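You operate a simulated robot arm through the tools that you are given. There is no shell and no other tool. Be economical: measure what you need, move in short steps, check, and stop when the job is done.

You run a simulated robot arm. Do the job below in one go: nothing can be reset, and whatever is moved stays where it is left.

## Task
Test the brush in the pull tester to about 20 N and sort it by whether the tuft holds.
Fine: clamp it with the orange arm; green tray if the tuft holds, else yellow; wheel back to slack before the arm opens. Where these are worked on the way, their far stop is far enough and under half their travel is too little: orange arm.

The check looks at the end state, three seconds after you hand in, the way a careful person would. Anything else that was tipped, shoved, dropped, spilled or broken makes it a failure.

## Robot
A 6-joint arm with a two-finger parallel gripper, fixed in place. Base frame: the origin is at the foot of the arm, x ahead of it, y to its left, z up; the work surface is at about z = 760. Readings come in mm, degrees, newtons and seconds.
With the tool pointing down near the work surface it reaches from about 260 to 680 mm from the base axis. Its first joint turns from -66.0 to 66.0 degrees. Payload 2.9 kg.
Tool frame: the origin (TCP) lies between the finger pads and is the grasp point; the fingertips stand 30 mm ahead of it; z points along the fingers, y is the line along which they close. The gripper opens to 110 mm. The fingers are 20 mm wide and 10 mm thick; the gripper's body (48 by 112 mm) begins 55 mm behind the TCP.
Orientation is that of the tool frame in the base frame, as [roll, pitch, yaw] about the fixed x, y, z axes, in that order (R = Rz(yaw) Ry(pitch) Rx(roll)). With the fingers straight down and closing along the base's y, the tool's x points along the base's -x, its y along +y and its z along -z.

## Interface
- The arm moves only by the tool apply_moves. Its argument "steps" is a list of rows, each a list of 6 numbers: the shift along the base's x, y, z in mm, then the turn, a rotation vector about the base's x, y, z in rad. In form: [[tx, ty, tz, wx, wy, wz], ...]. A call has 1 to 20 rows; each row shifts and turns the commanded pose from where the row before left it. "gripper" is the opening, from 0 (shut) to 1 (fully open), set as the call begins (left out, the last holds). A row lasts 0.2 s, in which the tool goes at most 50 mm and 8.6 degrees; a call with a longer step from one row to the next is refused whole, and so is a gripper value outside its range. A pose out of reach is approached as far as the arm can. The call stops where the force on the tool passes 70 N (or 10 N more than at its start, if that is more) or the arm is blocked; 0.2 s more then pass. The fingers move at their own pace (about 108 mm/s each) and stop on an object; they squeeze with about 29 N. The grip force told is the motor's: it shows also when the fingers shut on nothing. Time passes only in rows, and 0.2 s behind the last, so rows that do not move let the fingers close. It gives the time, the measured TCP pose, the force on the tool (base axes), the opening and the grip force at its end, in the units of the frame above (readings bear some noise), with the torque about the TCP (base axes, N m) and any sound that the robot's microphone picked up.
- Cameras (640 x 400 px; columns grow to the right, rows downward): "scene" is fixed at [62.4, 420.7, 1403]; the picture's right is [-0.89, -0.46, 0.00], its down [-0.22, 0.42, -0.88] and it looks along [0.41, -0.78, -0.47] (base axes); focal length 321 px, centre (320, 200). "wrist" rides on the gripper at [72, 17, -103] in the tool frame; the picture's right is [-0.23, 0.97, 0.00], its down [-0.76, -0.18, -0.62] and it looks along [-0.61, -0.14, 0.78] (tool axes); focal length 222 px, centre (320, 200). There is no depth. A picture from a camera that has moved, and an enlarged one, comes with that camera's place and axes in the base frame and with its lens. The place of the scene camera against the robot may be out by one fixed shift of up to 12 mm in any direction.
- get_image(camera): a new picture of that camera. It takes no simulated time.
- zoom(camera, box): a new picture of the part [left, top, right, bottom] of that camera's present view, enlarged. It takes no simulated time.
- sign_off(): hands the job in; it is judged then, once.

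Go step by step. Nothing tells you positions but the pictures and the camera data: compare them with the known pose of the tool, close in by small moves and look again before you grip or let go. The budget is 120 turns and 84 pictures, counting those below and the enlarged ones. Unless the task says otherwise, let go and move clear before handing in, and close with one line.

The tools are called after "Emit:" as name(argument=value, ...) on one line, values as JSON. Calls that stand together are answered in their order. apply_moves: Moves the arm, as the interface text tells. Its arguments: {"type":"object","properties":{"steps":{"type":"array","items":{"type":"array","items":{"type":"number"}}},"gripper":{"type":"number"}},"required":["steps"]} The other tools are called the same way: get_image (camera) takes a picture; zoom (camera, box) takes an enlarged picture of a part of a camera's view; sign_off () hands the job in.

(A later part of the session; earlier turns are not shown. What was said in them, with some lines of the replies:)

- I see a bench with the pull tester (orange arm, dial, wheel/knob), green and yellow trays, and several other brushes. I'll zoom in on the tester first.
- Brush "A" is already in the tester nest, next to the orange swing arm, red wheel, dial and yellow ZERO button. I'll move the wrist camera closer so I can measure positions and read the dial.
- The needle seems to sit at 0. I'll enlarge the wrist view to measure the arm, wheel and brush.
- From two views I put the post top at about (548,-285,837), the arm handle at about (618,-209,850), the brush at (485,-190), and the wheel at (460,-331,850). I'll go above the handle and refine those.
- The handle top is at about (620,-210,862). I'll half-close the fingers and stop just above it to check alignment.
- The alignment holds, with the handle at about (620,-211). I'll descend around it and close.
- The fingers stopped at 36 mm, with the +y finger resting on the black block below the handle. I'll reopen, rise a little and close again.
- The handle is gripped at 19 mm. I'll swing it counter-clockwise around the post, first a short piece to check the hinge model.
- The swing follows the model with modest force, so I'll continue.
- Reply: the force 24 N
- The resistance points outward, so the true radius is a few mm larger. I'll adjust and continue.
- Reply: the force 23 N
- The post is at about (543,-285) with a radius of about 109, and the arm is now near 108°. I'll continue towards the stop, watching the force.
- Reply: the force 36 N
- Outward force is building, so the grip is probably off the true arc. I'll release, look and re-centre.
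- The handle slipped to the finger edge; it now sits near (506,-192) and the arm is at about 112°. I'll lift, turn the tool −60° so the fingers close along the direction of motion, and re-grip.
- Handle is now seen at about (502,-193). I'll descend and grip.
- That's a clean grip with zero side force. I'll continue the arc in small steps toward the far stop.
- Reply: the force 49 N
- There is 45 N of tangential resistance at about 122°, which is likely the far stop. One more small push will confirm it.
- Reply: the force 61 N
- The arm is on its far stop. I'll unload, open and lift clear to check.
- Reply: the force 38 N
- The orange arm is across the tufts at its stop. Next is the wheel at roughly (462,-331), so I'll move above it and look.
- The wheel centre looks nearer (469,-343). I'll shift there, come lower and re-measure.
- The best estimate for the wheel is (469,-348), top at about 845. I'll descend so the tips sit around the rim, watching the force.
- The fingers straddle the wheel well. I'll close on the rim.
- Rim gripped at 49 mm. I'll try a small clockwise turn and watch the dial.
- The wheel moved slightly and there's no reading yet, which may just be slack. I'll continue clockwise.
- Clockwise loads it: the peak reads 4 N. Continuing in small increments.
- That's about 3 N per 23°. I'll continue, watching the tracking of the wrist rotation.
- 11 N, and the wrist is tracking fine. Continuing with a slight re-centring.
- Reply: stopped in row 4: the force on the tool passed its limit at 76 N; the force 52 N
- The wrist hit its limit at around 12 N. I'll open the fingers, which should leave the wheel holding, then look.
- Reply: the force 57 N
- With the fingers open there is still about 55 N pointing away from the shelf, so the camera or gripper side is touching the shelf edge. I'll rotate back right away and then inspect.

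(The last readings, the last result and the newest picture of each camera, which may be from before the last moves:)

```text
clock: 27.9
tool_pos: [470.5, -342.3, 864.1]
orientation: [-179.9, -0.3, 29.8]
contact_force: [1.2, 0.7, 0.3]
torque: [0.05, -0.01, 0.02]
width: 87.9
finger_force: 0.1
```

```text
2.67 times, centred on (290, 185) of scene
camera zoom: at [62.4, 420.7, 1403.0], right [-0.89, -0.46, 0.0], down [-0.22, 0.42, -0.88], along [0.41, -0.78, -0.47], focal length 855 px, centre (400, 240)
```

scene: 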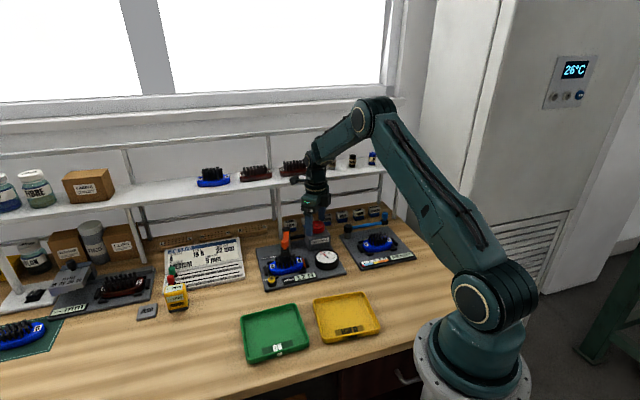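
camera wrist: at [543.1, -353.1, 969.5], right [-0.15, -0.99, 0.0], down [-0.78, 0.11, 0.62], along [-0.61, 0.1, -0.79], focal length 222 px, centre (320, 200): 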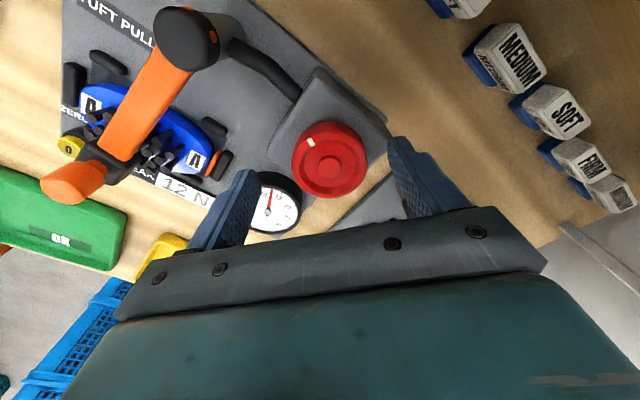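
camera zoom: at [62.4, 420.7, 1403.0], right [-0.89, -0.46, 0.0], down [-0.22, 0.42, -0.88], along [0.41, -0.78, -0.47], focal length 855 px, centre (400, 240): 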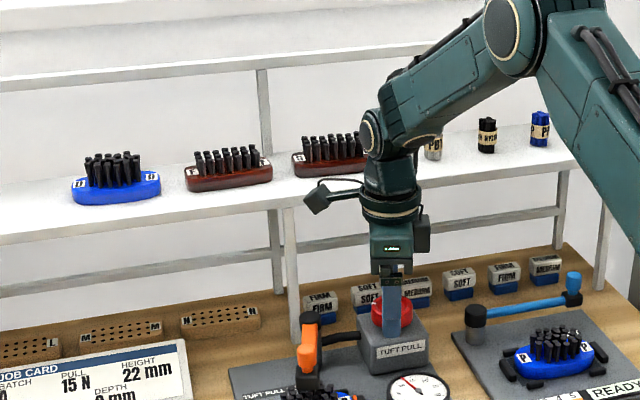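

The touch is cleared, nothing on the shelf moved, and the gauge holds at 12 N. I'll lift, turn back to yaw ~135 and re-grip the wheel.

Emit:
apply_moves(steps=[[-1, -4, 20, 0, 0, 0], [0, 0, 25, 0, 0, 0], [0, 0, 0, 0, 0, 0.14], [0, 0, 0, 0, 0, 0.14], [0, 0, 0, 0, 0, 0.14], [0, 0, 0, 0, 0, 0.14], [0, 0, 0, 0, 0, 0.14], [0, 0, 0, 0, 0, 0.14], [0, 0, 0, 0, 0, 0.14], [0, 0, 0, 0, 0, 0.14], [0, 0, 0, 0, 0, 0.14], [0, 0, 0, 0, 0, 0.14], [0, 0, 0, 0, 0, 0.14], [0, 0, 0, 0, 0, 0.14], [0, 0, 0, 0, 0, 0.14]])

Emit:
zoom(camera="wrist", box=[160, 0, 460, 240])

```text
clock: 31.1
tool_pos: [469.0, -347.3, 909.2]
orientation: [-179.9, -0.4, 134.1]
contact_force: [-0.3, -0.3, 0.1]
torque: [0.01, -0.02, 0.04]
width: 88.1
finger_force: 0.2
```

```text
1.67 times, centred on (310, 120) of wrist
camera zoom: at [431.7, -285.1, 1013.0], right [0.86, 0.51, 0.0], down [0.41, -0.67, 0.62], along [0.32, -0.53, -0.79], focal length 370 px, centre (337, 333)
```

zoom: 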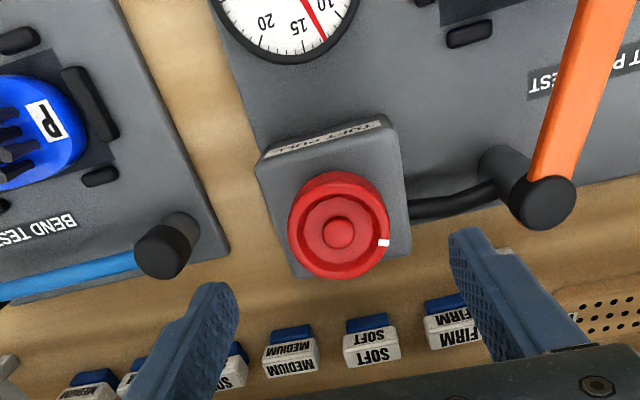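

The hub is at (469.5,-346.5) and the load is holding at about 12 N. I'll descend, grip, and turn part-way.

Emit:
apply_moves(steps=[[0.5, 0.8, -15, 0, 0, 0], [0, 0, -15, 0, 0, 0], [0, 0, -14, 0, 0, 0], [0, 0, 0, 0, 0, 0]])

Emit:
apply_moves(steps=[[0, 0, 0, 0, 0, 0], [0, 0, 0, 0, 0, 0], [0, 0, 0, 0, 0, -0.1], [0, 0, 0, 0, 0, -0.1], [0, 0, 0, 0, 0, -0.1], [0, 0, 0, 0, 0, -0.1], [0, 0, 0, 0, 0, -0.1], [0, 0, 0, 0, 0, -0.1]], gripper=0.0)

Emit:
zoom(camera="scene", box=[260, 200, 360, 290])

```text
clock: 32.1
tool_pos: [470.5, -347.0, 865.5]
orientation: [180.0, -0.3, 133.8]
contact_force: [0.1, 0.2, -0.2]
torque: [0.01, 0.01, 0.01]
width: 88.1
finger_force: 0.1
```

```text
clock: 33.9
tool_pos: [469.3, -346.8, 865.3]
orientation: [-179.8, -0.3, 99.5]
contact_force: [-3.0, -1.2, -0.4]
torque: [0.26, 0.17, 0.03]
width: 49.3
finger_force: 44.7
```

```text
4.44 times, centred on (310, 245) of scene
camera zoom: at [62.3, 420.7, 1403.1], right [-0.89, -0.46, 0.0], down [-0.22, 0.42, -0.88], along [0.41, -0.78, -0.47], focal length 1425 px, centre (364, 0)
```

zoom: 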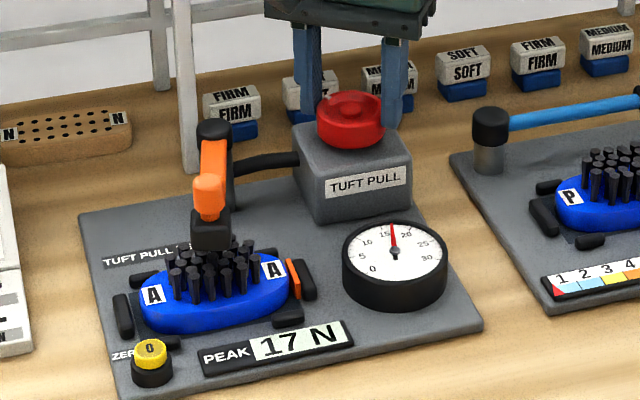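

17 N. About 20° more should bring it to 20 N.

Emit:
apply_moves(steps=[[0, 0, 0, 0, 0, -0.1], [0, 0, 0, 0, 0, -0.1], [0, 0, 0, 0, 0, -0.1]])

Emit:
zoom(camera="scene", box=[260, 200, 360, 290])

```text
clock: 34.7
tool_pos: [469.6, -346.7, 864.9]
orientation: [-179.9, -0.3, 82.2]
contact_force: [-3.3, -1.8, -0.2]
torque: [0.18, 0.17, -0.01]
width: 49.7
finger_force: 44.8
```

```text
4.44 times, centred on (310, 245) of scene
camera zoom: at [62.3, 420.7, 1403.1], right [-0.89, -0.46, 0.0], down [-0.22, 0.42, -0.88], along [0.41, -0.78, -0.47], focal length 1425 px, centre (364, 0)
```

zoom: 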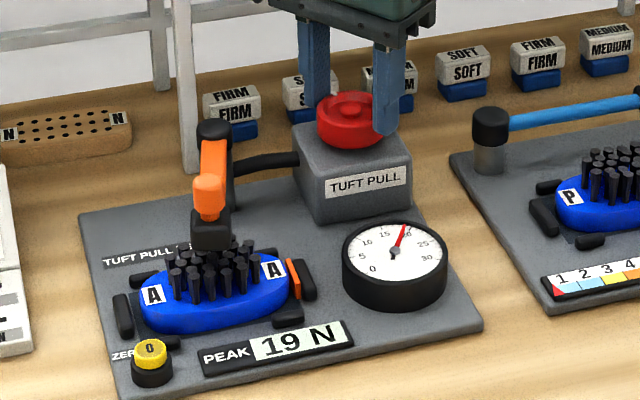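

19 N and the tuft still holds. A final small nudge.

Emit:
apply_moves(steps=[[0, 0, 0, 0, 0, -0.09], [0, 0, 0, 0, 0, 0], [0, 0, 0, 0, 0, 0], [0, 0, 0, 0, 0, 0]])

Emit:
zoom(camera="scene", box=[260, 200, 360, 290])

```text
clock: 35.7
tool_pos: [469.5, -346.7, 866.2]
orientation: [-179.9, -0.3, 77.3]
contact_force: [-6.1, -3.0, -0.6]
torque: [-0.13, -0.12, -0.01]
width: 49.4
finger_force: 44.8
```

```text
4.44 times, centred on (310, 245) of scene
camera zoom: at [62.2, 420.7, 1403.1], right [-0.89, -0.46, 0.0], down [-0.22, 0.42, -0.88], along [0.41, -0.78, -0.47], focal length 1425 px, centre (364, 0)
```

zoom: 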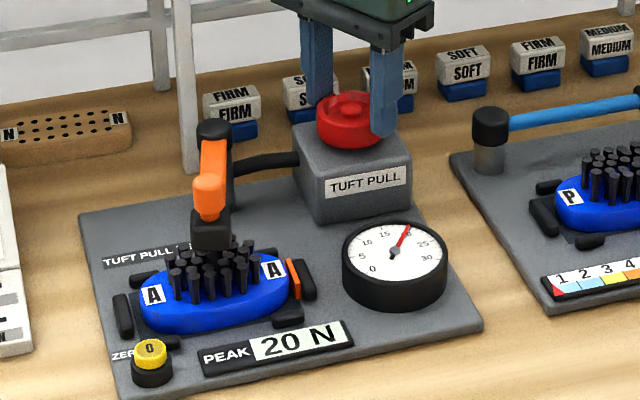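

The tuft holds at 20 N, with the needle and peak agreeing. Now I'll unwind the wheel counter-clockwise.

Emit:
apply_moves(steps=[[0, 0, 0, 0, 0, 0.12], [0, 0, 0, 0, 0, 0.12], [0, 0, 0, 0, 0, 0.12], [0, 0, 0, 0, 0, 0.12], [0, 0, 0, 0, 0, 0.12], [0, 0, 0, 0, 0, 0.12], [0, 0, 0, 0, 0, 0.12], [0, 0, 0, 0, 0, 0.12], [0, 0, 0, 0, 0, 0.12], [0, 0, 0, 0, 0, 0.12], [0, 0, 0, 0, 0, 0.12], [0, 0, 0, 0, 0, 0.12], [0, 0, 0, 0, 0, 0.12], [0, 0, 0, 0, 0, 0.12], [0, 0, 0, 0, 0, 0.12], [0, 0, 0, 0, 0, 0.12]])

Emit:
zoom(camera="scene", box=[260, 200, 360, 290])

```text
clock: 39.1
tool_pos: [470.0, -346.9, 864.2]
orientation: [-179.9, -0.3, -172.6]
contact_force: [1.0, -6.0, -4.2]
torque: [0.23, -0.04, 0.02]
width: 49.3
finger_force: 45.3
```

```text
4.44 times, centred on (310, 245) of scene
camera zoom: at [62.5, 420.5, 1403.1], right [-0.89, -0.46, 0.0], down [-0.22, 0.42, -0.88], along [0.41, -0.78, -0.47], focal length 1425 px, centre (364, 0)
```

zoom: 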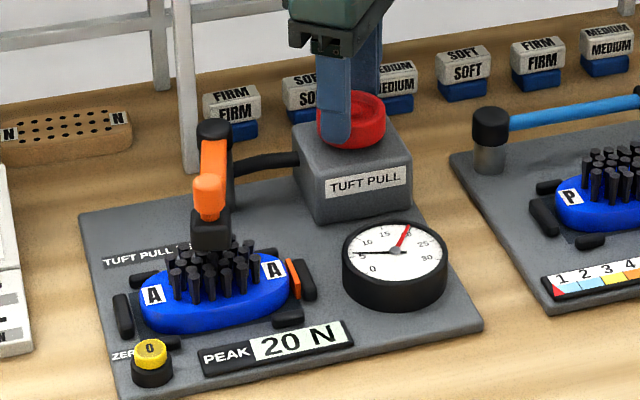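

The live (black) needle is back to about 5 N while the red pointer stays at the 20 N peak. I'll keep unwinding.

Emit:
apply_moves(steps=[[0, 0, 0, 0, 0, 0.12], [0, 0, 0, 0, 0, 0.12], [0, 0, 0, 0, 0, 0.12], [0, 0, 0, 0, 0, 0.12], [0, 0, 0, 0, 0, 0.12], [0, 0, 0, 0, 0, 0.12], [0, 0, 0, 0, 0, 0.1]])

Emit:
zoom(camera="scene", box=[260, 200, 360, 290])

```text
clock: 40.7
tool_pos: [470.3, -347.1, 865.8]
orientation: [-179.8, -0.3, -125.4]
contact_force: [0.5, 2.2, -1.8]
torque: [-0.15, 0.15, 0.02]
width: 49.5
finger_force: 44.8
```

```text
4.44 times, centred on (310, 245) of scene
camera zoom: at [62.4, 420.8, 1403.0], right [-0.89, -0.46, 0.0], down [-0.22, 0.42, -0.88], along [0.41, -0.78, -0.47], focal length 1425 px, centre (364, 0)
```

zoom: 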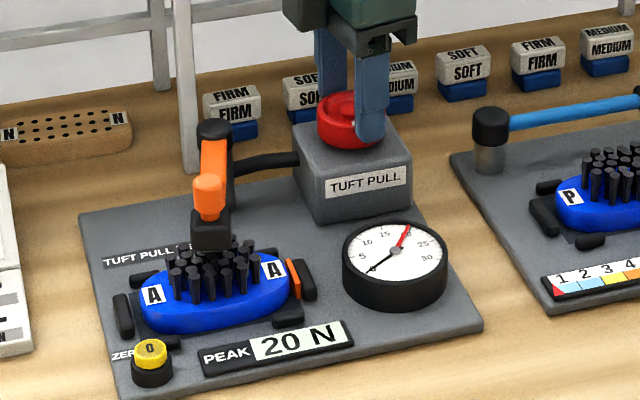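

The needle is near zero. A little more returns the wheel to its original slack angle.

Emit:
apply_moves(steps=[[0, 0, 0, 0, 0, 0.08], [0, 0, 0, 0, 0, 0.08], [0, 0, 0, 0, 0, 0]])

Emit:
zoom(camera="scene", box=[295, 200, 355, 290])

```text
clock: 41.5
tool_pos: [469.0, -346.4, 866.2]
orientation: [-179.9, -0.3, -116.5]
contact_force: [0.8, 2.7, 3.4]
torque: [0.39, 0.35, 0.03]
width: 49.8
finger_force: 45.4
```

```text
4.44 times, centred on (325, 245) of scene
camera zoom: at [62.3, 420.8, 1403.0], right [-0.89, -0.46, 0.0], down [-0.22, 0.42, -0.88], along [0.41, -0.78, -0.47], focal length 1425 px, centre (298, 0)
```

zoom: 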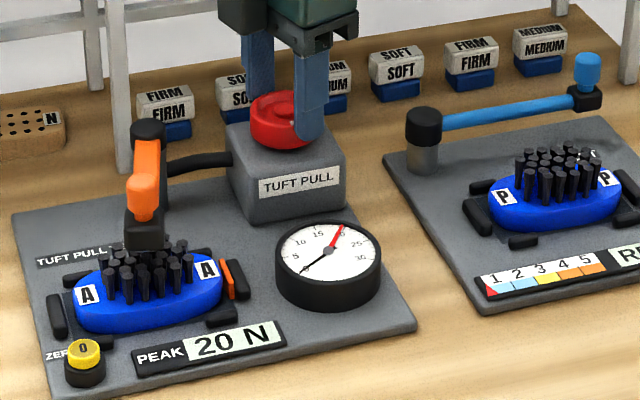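

Live needle at 0. I'll open, lift, turn the tool back to yaw ~120, and check the wheel mark and needle.

Emit:
apply_moves(steps=[[0, 0, 0, 0, 0, 0], [0, 0, 0, 0, 0, 0], [0, 0, 25, 0, 0, 0], [0, 4, 30, 0, 0, 0], [0, 8, 0, 0, 0, -0.14], [0, 8, 0, 0, 0, -0.14], [0, 8, 0, 0, 0, -0.14], [0, 8, 0, 0, 0, -0.14], [0, 0, 0, 0, 0, -0.14], [0, 0, 0, 0, 0, -0.14], [0, 0, 0, 0, 0, -0.14], [0, 0, 0, 0, 0, -0.14], [0, 0, 0, 0, 0, -0.14], [0, 0, 0, 0, 0, -0.14], [0, 0, 0, 0, 0, -0.14], [0, 0, 0, 0, 0, -0.14], [0, 0, 0, 0, 0, -0.14], [0, 0, 0, 0, 0, -0.14], [0, 0, 0, 0, 0, -0.14]], gripper=0.8)

Emit:
get_image(camera="wrist")

Emit:
zoom(camera="scene", box=[260, 200, 360, 290])

```text
clock: 45.5
tool_pos: [470.3, -311.1, 920.0]
orientation: [-179.9, -0.2, 123.0]
contact_force: [-0.1, 0.4, -0.5]
torque: [0.02, -0.01, -0.02]
width: 88.0
finger_force: 0.0
```

```text
33 pictures are left
camera wrist: at [445.2, -242.6, 1024.0], right [0.94, 0.34, 0.0], down [0.27, -0.74, 0.62], along [0.21, -0.58, -0.79], focal length 222 px, centre (320, 200)
```

wrist: 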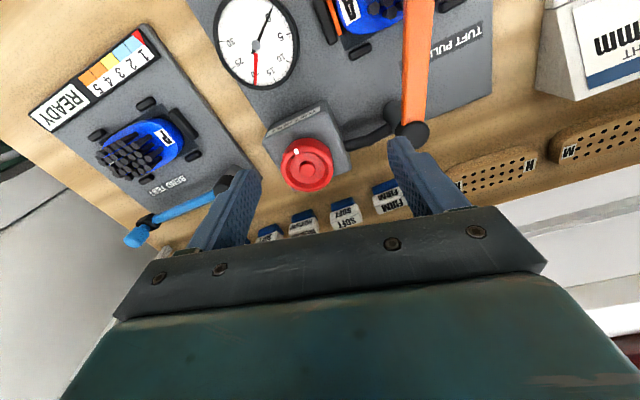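

```text
4.44 times, centred on (310, 245) of scene
camera zoom: at [62.4, 420.7, 1403.0], right [-0.89, -0.46, 0.0], down [-0.22, 0.42, -0.88], along [0.41, -0.78, -0.47], focal length 1425 px, centre (364, 0)
```

zoom: 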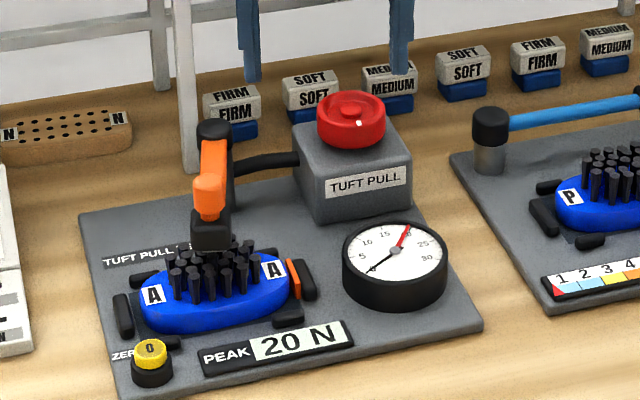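

The wheel mark is back where it started and the live needle is at 0. Next I'll move over the orange handle.

Emit:
apply_moves(steps=[[5, 28, 5, 0, 0, -0.04], [5, 28, 0, 0, 0, 0], [5, 28, 0, 0, 0, 0], [6, 28, 0, 0, 0, 0], [0, 0, 0, 0, 0, 0]], gripper=0.4)

Emit:
zoom(camera="wrist", box=[190, 60, 450, 260])

```text
clock: 46.7
tool_pos: [491.4, -200.2, 926.2]
orientation: [-179.9, -0.3, 120.7]
contact_force: [-0.4, -0.5, -0.4]
torque: [0.04, 0.01, -0.03]
width: 44.0
finger_force: 0.0
```

```text
2.00 times, centred on (320, 160) of wrist
camera zoom: at [469.1, -130.3, 1029.4], right [0.95, 0.3, 0.0], down [0.24, -0.75, 0.62], along [0.19, -0.59, -0.79], focal length 444 px, centre (320, 280)
```

zoom: 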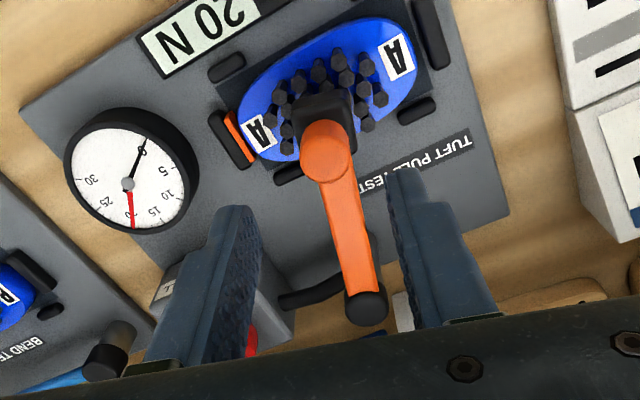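

I'll descend at about (492,-197), grip the handle, and check before swinging it back open with the tool turning along with it.

Emit:
apply_moves(steps=[[0.5, 3, -16, 0, 0, 0], [0, 0, -16, 0, 0, 0], [0, 0, -16, 0, 0, 0], [0, 0, 0, 0, 0, 0]])

Emit:
apply_moves(steps=[[0, 0, 0, 0, 0, 0], [0, 0, 0, 0, 0, 0]], gripper=0.0)

Emit:
apply_moves(steps=[[8.09, 4.49, 0, 0, 0, -0.0893], [8.46, 3.75, 0, 0, 0, -0.0893], [8.76, 2.98, 0, 0, 0, -0.0893]])

Emit:
zoom(camera="wrist", box=[190, 60, 450, 260])

```text
clock: 47.7
tool_pos: [490.8, -196.2, 877.5]
orientation: [-180.0, -0.3, 121.0]
contact_force: [0.0, 0.6, -0.1]
torque: [0.02, 0.04, -0.02]
width: 43.8
finger_force: 0.1
```

```text
clock: 48.3
tool_pos: [491.5, -195.3, 878.8]
orientation: [-179.9, -0.3, 121.0]
contact_force: [5.0, 2.7, -3.5]
torque: [-0.01, -0.2, 0.02]
width: 18.8
finger_force: 45.3
```

```text
clock: 49.1
tool_pos: [515.5, -185.2, 876.3]
orientation: [-179.8, -0.3, 105.4]
contact_force: [0.2, -2.3, 0.9]
torque: [0.13, 0.02, -0.03]
width: 19.0
finger_force: 45.0
```

```text
2.00 times, centred on (320, 160) of wrist
camera zoom: at [514.0, -112.1, 981.0], right [1.0, 0.04, 0.0], down [0.03, -0.78, 0.62], along [0.02, -0.62, -0.78], focal length 444 px, centre (320, 280)
```

zoom: 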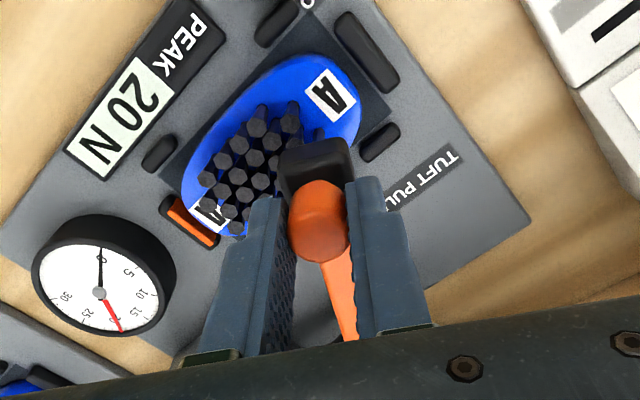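

The arm follows with almost no force. I'll complete the swing back to its open position.

Emit:
apply_moves(steps=[[8.99, 2.19, 0, 0, 0, -0.0893], [9.15, 1.38, 0, 0, 0, -0.0893], [9.24, 0.57, 0, 0, 0, -0.0893], [9.25, -0.26, 0, 0, 0, -0.0893], [9.19, -1.08, 0, 0, 0, -0.0893], [9.06, -1.89, 0, 0, 0, -0.0893]])

Emit:
apply_moves(steps=[[8.85, -2.69, 0, 0, 0, -0.0893], [8.58, -3.47, 0, 0, 0, -0.0893], [8.24, -4.22, 0, 0, 0, -0.0893], [7.83, -4.93, 0, 0, 0, -0.0893]])

Emit:
apply_moves(steps=[[7.36, -5.61, 0, 0, 0, -0.0893], [6.0, -5.5, 0, 0, 0, -0.08]])

Emit:
zoom(camera="scene", box=[230, 170, 370, 290])

```text
clock: 50.5
tool_pos: [571.8, -182.0, 878.0]
orientation: [-179.9, -0.3, 74.7]
contact_force: [1.5, 2.4, 2.5]
torque: [0.04, -0.06, 0.03]
width: 19.1
finger_force: 45.1
```

```text
clock: 51.5
tool_pos: [605.1, -199.1, 877.2]
orientation: [-179.9, -0.5, 54.2]
contact_force: [5.8, 7.8, 3.8]
torque: [0.08, -0.09, -0.02]
width: 18.9
finger_force: 45.2
```

```text
clock: 52.1
tool_pos: [618.5, -208.9, 878.3]
orientation: [180.0, -0.4, 44.6]
contact_force: [9.7, 8.8, 2.3]
torque: [0.21, -0.24, 0.09]
width: 19.3
finger_force: 44.7
```

```text
3.33 times, centred on (300, 230) of scene
camera zoom: at [62.5, 421.0, 1403.0], right [-0.89, -0.46, 0.0], down [-0.22, 0.42, -0.88], along [0.41, -0.78, -0.47], focal length 1069 px, centre (387, 100)
```

zoom: 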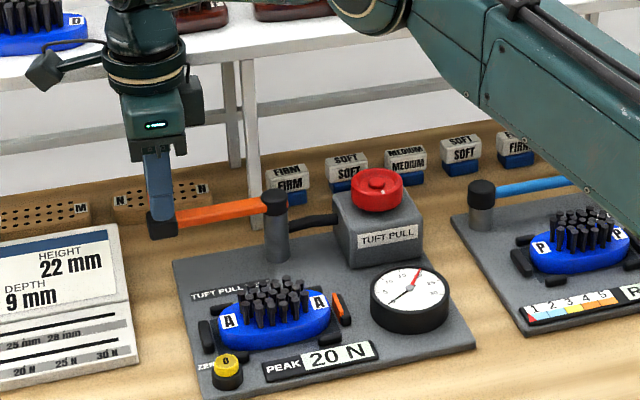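

The arm is open again. I'll release, lift, and move over the brush; the tool yaw of ~45° already suits gripping it across its body.

Emit:
apply_moves(steps=[[0, 0, 0, 0, 0, 0], [0, 0, 25, 0, 0, 0], [0, 0, 30, 0, 0, 0], [-32, 4, 0, 0, 0, 0], [-32, 4, 0, 0, 0, 0], [-32, 4, 0, 0, 0, 0], [-32, 4, 0, 0, 0, 0], [0, 0, 0, 0, 0, 0]], gripper=0.5)

Emit:
get_image(camera="wrist")

Emit:
zoom(camera="scene", box=[230, 200, 370, 300])

```text
clock: 53.9
tool_pos: [490.3, -194.6, 932.6]
orientation: [-179.9, -0.3, 44.6]
contact_force: [0.8, -0.3, -0.2]
torque: [-0.01, -0.03, 0.01]
width: 55.2
finger_force: 0.0
```

```text
28 pictures are left
camera wrist: at [553.2, -157.0, 1036.2], right [0.52, -0.85, 0.0], down [-0.67, -0.41, 0.62], along [-0.53, -0.32, -0.79], focal length 222 px, centre (320, 200)
```

wrist: 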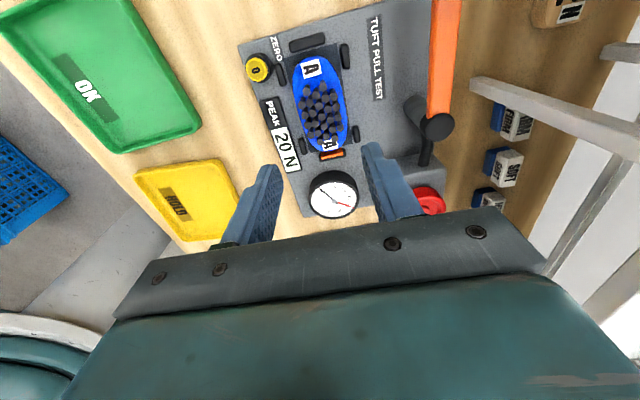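

```text
4.00 times, centred on (300, 250) of scene
camera zoom: at [62.3, 420.7, 1403.0], right [-0.89, -0.46, 0.0], down [-0.22, 0.42, -0.88], along [0.41, -0.78, -0.47], focal length 1282 px, centre (400, 0)
```

zoom: 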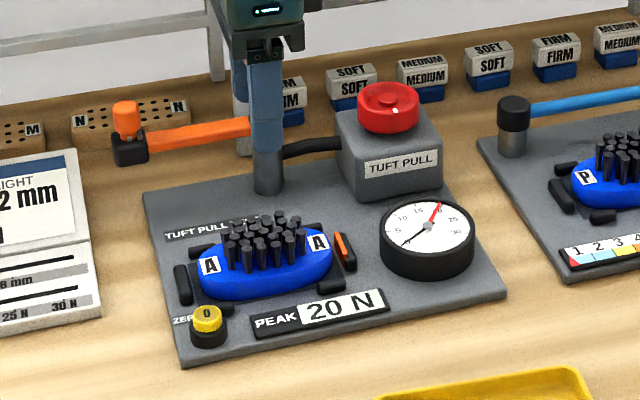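

All tufts are in place, and the brush centre comes out at (493.5,-194.5), axis 45°, top at about z 790. I'll descend part-way and check the finger clearance beside the nest pads.

Emit:
apply_moves(steps=[[1.5, 0, -25, 0, 0, 0], [1.5, 0, -30, 0, 0, 0], [0, 0, -20, 0, 0, 0], [0, 0, 0, 0, 0, 0]], gripper=0.62)

Emit:
zoom(camera="wrist", box=[170, 0, 470, 250])

Emit:
zoom(camera="scene", box=[250, 220, 330, 290])

```text
clock: 54.9
tool_pos: [493.4, -194.2, 858.6]
orientation: [180.0, -0.3, 44.6]
contact_force: [0.1, 0.5, -0.2]
torque: [0.0, -0.01, -0.01]
width: 68.1
finger_force: 0.1
```

```text
1.60 times, centred on (320, 125) of wrist
camera zoom: at [556.0, -156.3, 960.6], right [0.52, -0.85, 0.0], down [-0.67, -0.41, 0.62], along [-0.53, -0.32, -0.79], focal length 355 px, centre (320, 320)
```

zoom: 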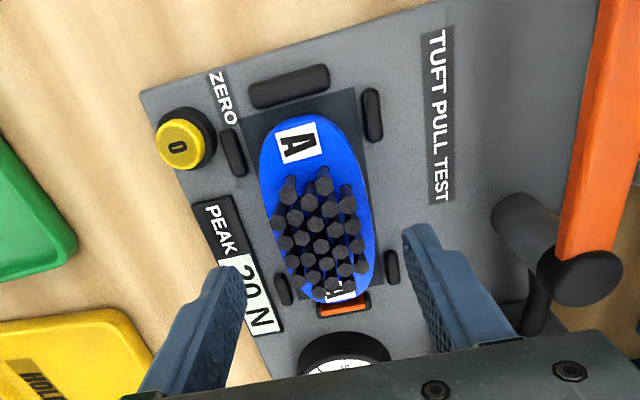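

```text
5.71 times, centred on (290, 255) of scene
camera zoom: at [62.4, 420.7, 1403.0], right [-0.89, -0.46, 0.0], down [-0.22, 0.42, -0.88], along [0.41, -0.78, -0.47], focal length 1832 px, centre (491, -114)
```

zoom: 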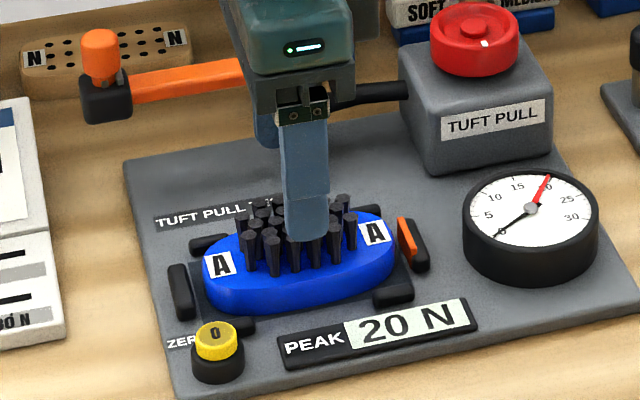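

Fingers straddle the body between the nest pads. I'll descend to TCP z 808, so the tips stay just above the display plate, and grip.

Emit:
apply_moves(steps=[[0, 0, -20, 0, 0, 0], [0, 0, -16, 0, 0, 0], [0, 0, -14, 0, 0, 0], [0, 0, 0, 0, 0, 0]], gripper=0.57)

Emit:
zoom(camera="wrist", box=[170, 0, 470, 250])

Emit:
zoom(camera="scene", box=[250, 220, 330, 290])

```text
clock: 55.9
tool_pos: [494.0, -194.1, 806.9]
orientation: [-179.9, -0.3, 44.5]
contact_force: [-0.6, 0.3, -0.7]
torque: [0.0, 0.01, 0.0]
width: 62.7
finger_force: 0.0
```

```text
1.60 times, centred on (320, 125) of wrist
camera zoom: at [556.7, -157.1, 910.7], right [0.52, -0.85, 0.0], down [-0.67, -0.41, 0.62], along [-0.53, -0.32, -0.79], focal length 355 px, centre (320, 320)
```

zoom: 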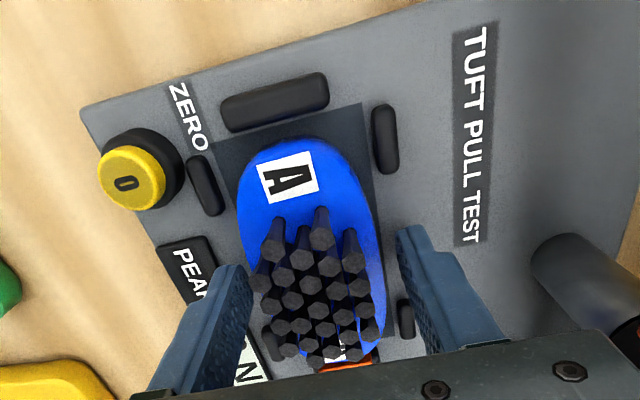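

```text
5.71 times, centred on (290, 255) of scene
camera zoom: at [62.4, 420.7, 1403.0], right [-0.89, -0.46, 0.0], down [-0.22, 0.42, -0.88], along [0.41, -0.78, -0.47], focal length 1832 px, centre (491, -114)
```

zoom: 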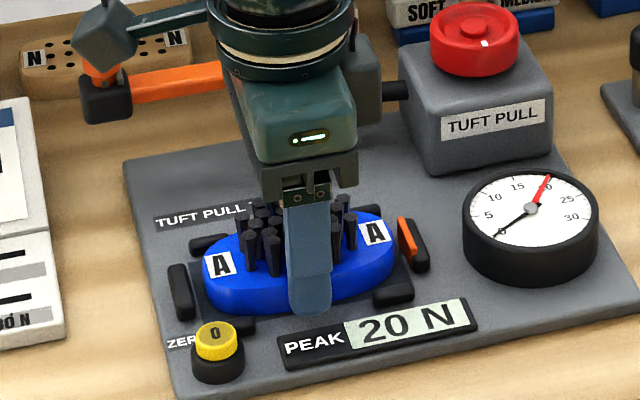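

Positioned around mid-body. Closing on the brush.

Emit:
apply_moves(steps=[[0, 0, 0, 0, 0, 0], [0, 0, 0, 0, 0, 0], [0, 0, 0, 0, 0, 0]], gripper=0.0)

Emit:
apply_moves(steps=[[0, 0, 8, 0, 0, 0], [0, 0, 12, 0, 0, 0], [0, 0, 25, 0, 0, 0]])

Emit:
zoom(camera="scene", box=[240, 200, 340, 290])

```text
clock: 56.7
tool_pos: [493.5, -193.2, 807.7]
orientation: [-179.9, -0.3, 44.6]
contact_force: [0.7, 0.2, -0.3]
torque: [-0.03, -0.03, -0.01]
width: 51.0
finger_force: 29.4
```

```text
clock: 57.5
tool_pos: [492.2, -193.6, 853.3]
orientation: [-179.9, -0.2, 44.6]
contact_force: [1.3, -0.1, -1.5]
torque: [0.03, 0.04, -0.04]
width: 51.0
finger_force: 28.7
```

```text
4.44 times, centred on (290, 245) of scene
camera zoom: at [62.4, 420.7, 1403.0], right [-0.89, -0.46, 0.0], down [-0.22, 0.42, -0.88], along [0.41, -0.78, -0.47], focal length 1425 px, centre (453, 0)
```

zoom: 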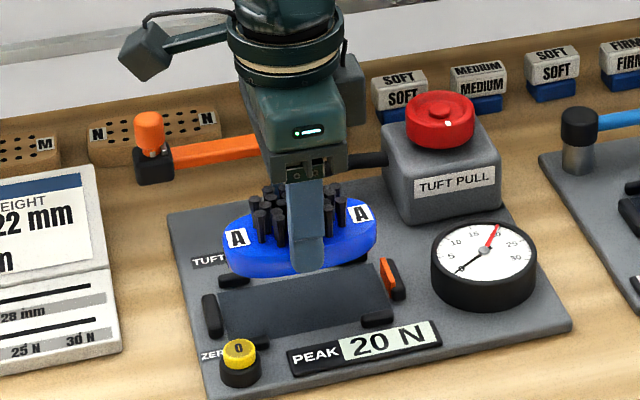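

The brush is held cleanly. I'll lift and carry it toward the green tray, which I put at about (391,8), then look before lowering.

Emit:
apply_moves(steps=[[0, 0, 30, 0, 0, 0], [0, 0, 30, 0, 0, 0], [-17, 34, 0, 0, 0, 0], [-17, 34, 0, 0, 0, 0], [-17, 34, 0, 0, 0, 0], [-17, 34, 0, 0, 0, 0], [-17, 33, 0, 0, 0, 0], [-16, 33, 0, 0, 0, 0], [0, 0, 0, 0, 0, 0]])

Emit:
get_image(camera="wrist")

Emit:
zoom(camera="scene", box=[190, 210, 400, 380])

```text
clock: 59.5
tool_pos: [392.2, 7.7, 912.2]
orientation: [-179.9, -0.3, 44.6]
contact_force: [0.0, 0.2, -1.4]
torque: [-0.02, -0.03, 0.0]
width: 50.7
finger_force: 28.9
```

```text
21 pictures are left
camera wrist: at [454.8, 44.5, 1016.0], right [0.52, -0.85, 0.0], down [-0.67, -0.41, 0.62], along [-0.53, -0.32, -0.79], focal length 222 px, centre (320, 200)
```

wrist: 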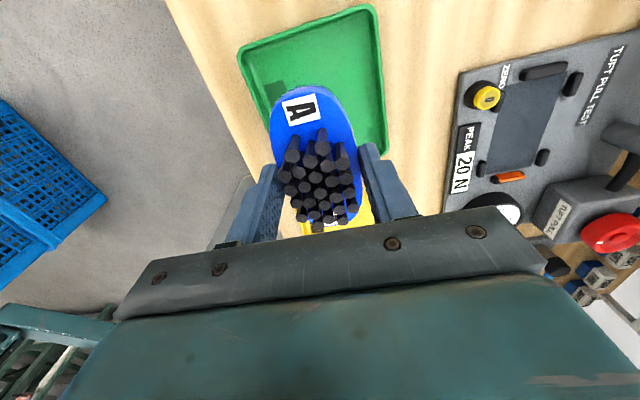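

```text
2.35 times, centred on (295, 295) of scene
camera zoom: at [62.3, 420.8, 1403.0], right [-0.89, -0.46, 0.0], down [-0.22, 0.42, -0.88], along [0.41, -0.78, -0.47], focal length 754 px, centre (379, -24)
```

zoom: 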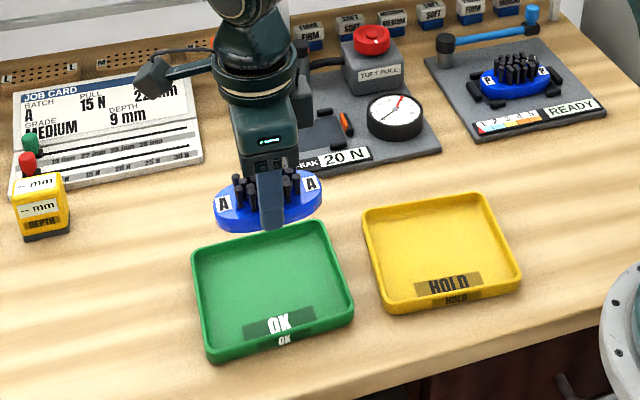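

Tray corners give a centre of (398.5,6.5), with its long side along the brush axis. I'll shift slightly and lower.

Emit:
apply_moves(steps=[[6.3, -1.1, 0, 0, 0, 0], [0, 0, -35, 0, 0, 0], [0, 0, -35, 0, 0, 0], [0, 0, -22, 0, 0, 0], [0, 0, 0, 0, 0, 0]])

Emit:
zoom(camera="scene", box=[220, 270, 340, 370])

Emit:
zoom(camera="wrist", box=[170, 0, 470, 250])

```text
clock: 60.7
tool_pos: [399.0, 6.6, 819.3]
orientation: [-179.9, -0.3, 44.6]
contact_force: [0.4, -0.3, -0.8]
torque: [-0.01, -0.01, 0.01]
width: 50.9
finger_force: 29.1
```

```text
4.00 times, centred on (280, 320) of scene
camera zoom: at [62.4, 420.7, 1403.0], right [-0.89, -0.46, 0.0], down [-0.22, 0.42, -0.88], along [0.41, -0.78, -0.47], focal length 1282 px, centre (480, -280)
```

zoom: 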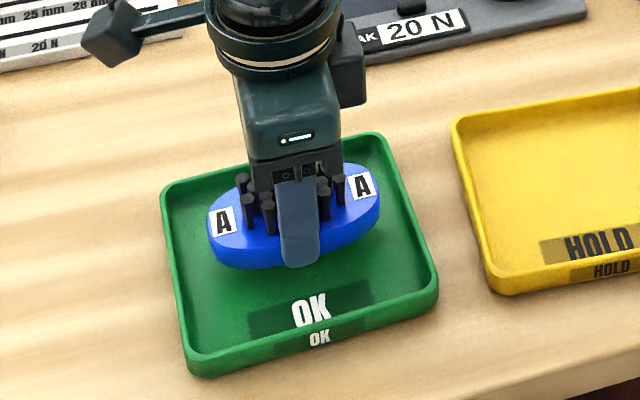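

```text
1.60 times, centred on (320, 125) of wrist
camera zoom: at [462.0, 43.2, 923.2], right [0.52, -0.85, 0.0], down [-0.67, -0.41, 0.62], along [-0.53, -0.32, -0.79], focal length 355 px, centre (320, 320)
```

zoom: 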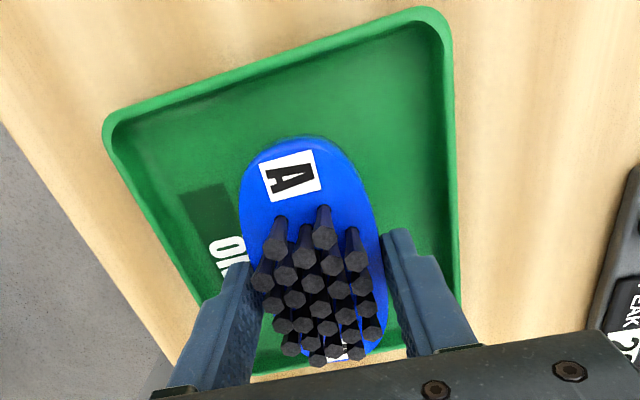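

It's well within the tray walls. I'll lower gently until contact.

Emit:
apply_moves(steps=[[0, 0, -6, 0, 0, 0], [0, 0, -4, 0, 0, 0], [0, 0, -2, 0, 0, 0], [0, 0, 0, 0, 0, 0]])

Emit:
apply_moves(steps=[[0, 0, -2, 0, 0, 0], [0, 0, -1, 0, 0, 0], [0, 0, 0, 0, 0, 0]])

```text
clock: 61.7
tool_pos: [398.3, 6.6, 807.5]
orientation: [-179.9, -0.3, 44.6]
contact_force: [-0.9, -0.2, -1.8]
torque: [-0.03, 0.0, 0.03]
width: 51.0
finger_force: 29.1
```

```text
clock: 62.5
tool_pos: [398.3, 7.0, 805.4]
orientation: [-180.0, -0.3, 44.6]
contact_force: [-0.2, 0.3, -1.3]
torque: [-0.03, -0.01, 0.02]
width: 50.9
finger_force: 29.5
```

Emit:
apply_moves(steps=[[0, 0, -1.5, 0, 0, 0], [0, 0, -1, 0, 0, 0], [0, 0, 0, 0, 0, 0]])

Emit:
zoom(camera="scene", box=[230, 290, 320, 365])

```text
clock: 63.3
tool_pos: [398.6, 6.2, 802.5]
orientation: [-179.8, -0.3, 44.6]
contact_force: [-0.2, 0.0, -1.1]
torque: [0.02, 0.03, 0.04]
width: 51.1
finger_force: 28.8
```

```text
5.33 times, centred on (275, 328) of scene
camera zoom: at [62.4, 420.7, 1403.0], right [-0.89, -0.46, 0.0], down [-0.22, 0.42, -0.88], along [0.41, -0.78, -0.47], focal length 1710 px, centre (560, -480)
```

zoom: 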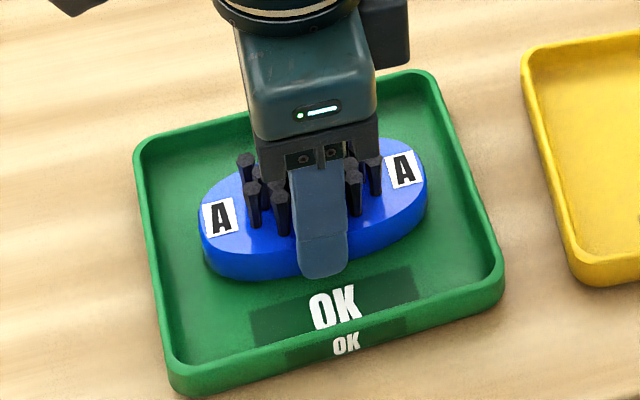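

Very near the floor with no contact yet, so I'll continue in 1 mm steps.

Emit:
apply_moves(steps=[[0, 0, -1, 0, 0, 0], [0, 0, -1, 0, 0, 0], [0, 0, 0, 0, 0, 0]])

Emit:
apply_moves(steps=[[0, 0, -1, 0, 0, 0], [0, 0, -1, 0, 0, 0], [0, 0, 0, 0, 0, 0]])

```text
clock: 64.1
tool_pos: [398.3, 6.4, 802.5]
orientation: [-179.8, -0.3, 44.6]
contact_force: [-2.7, -0.9, 8.5]
torque: [-0.1, 0.1, -0.01]
width: 51.1
finger_force: 29.2
```

```text
clock: 64.9
tool_pos: [398.9, 8.3, 799.6]
orientation: [180.0, -0.5, 44.6]
contact_force: [-4.6, -0.3, 30.6]
torque: [-0.03, 0.23, -0.02]
width: 51.2
finger_force: 29.4
```

The brush is on the tray floor. I'll ease off the pressure, open modestly and lift straight up.

Emit:
apply_moves(steps=[[0, 0, 2, 0, 0, 0], [0, 0, 0, 0, 0, 0]])

Emit:
apply_moves(steps=[[0, 0, 0, 0, 0, 0], [0, 0, 0, 0, 0, 0], [0, 0, 20, 0, 0, 0], [0, 0, 40, 0, 0, 0], [0, 0, 50, 0, 0, 0], [0, 0, 50, 0, 0, 0], [0, 0, 50, 0, 0, 0], [0, 0, 0, 0, 0, 0]], gripper=0.66)

Emit:
get_image(camera="scene")

Emit:
zoom(camera="scene", box=[220, 200, 390, 370])

```text
clock: 65.5
tool_pos: [397.3, 7.7, 799.9]
orientation: [-179.8, -0.4, 44.7]
contact_force: [-0.2, -0.2, -0.1]
torque: [0.03, 0.03, 0.01]
width: 50.8
finger_force: 29.3
```

```text
clock: 67.3
tool_pos: [398.4, 8.1, 1012.3]
orientation: [-180.0, -0.3, 44.5]
contact_force: [0.1, 0.4, 0.5]
torque: [-0.03, -0.02, 0.02]
width: 72.7
finger_force: 0.3
```

```text
16 pictures are left
```

scene: 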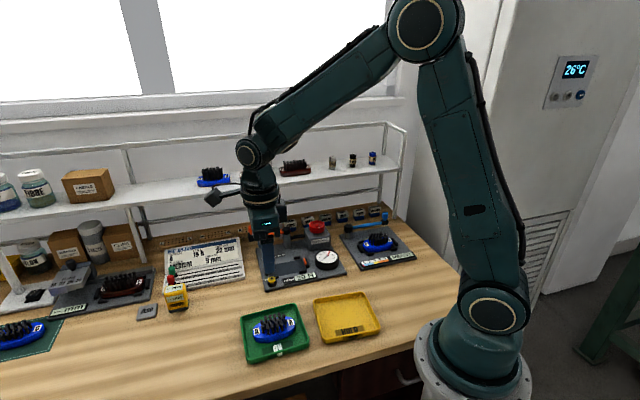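

```text
2.35 times, centred on (305, 285) of scene
camera zoom: at [62.3, 420.7, 1403.0], right [-0.89, -0.46, 0.0], down [-0.22, 0.42, -0.88], along [0.41, -0.78, -0.47], focal length 754 px, centre (355, 0)
```

zoom: 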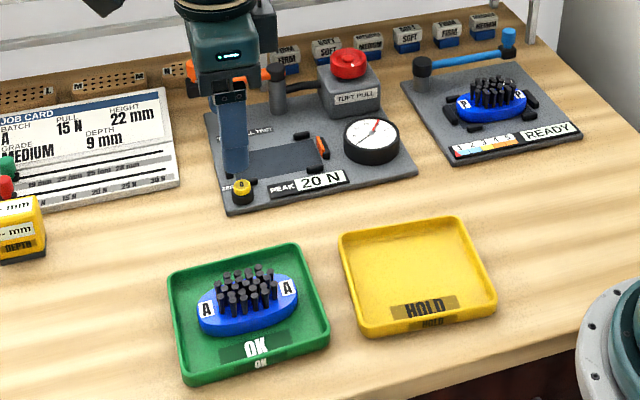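

The brush sits level in the green tray, the wheel is slack, the orange arm is open, and nothing else has moved. The gripper is clear, so I'm handing in.

Emit:
sign_off()

```text
The job is handed in.
```

Brush A's tuft held at a 20 N peak; the wheel went back to slack before I opened the orange arm, and the brush is in the green tray. While I was turning the wheel, the gripper side seems to have briefly pressed the shelf edge; I saw nothing on the shelf shift.
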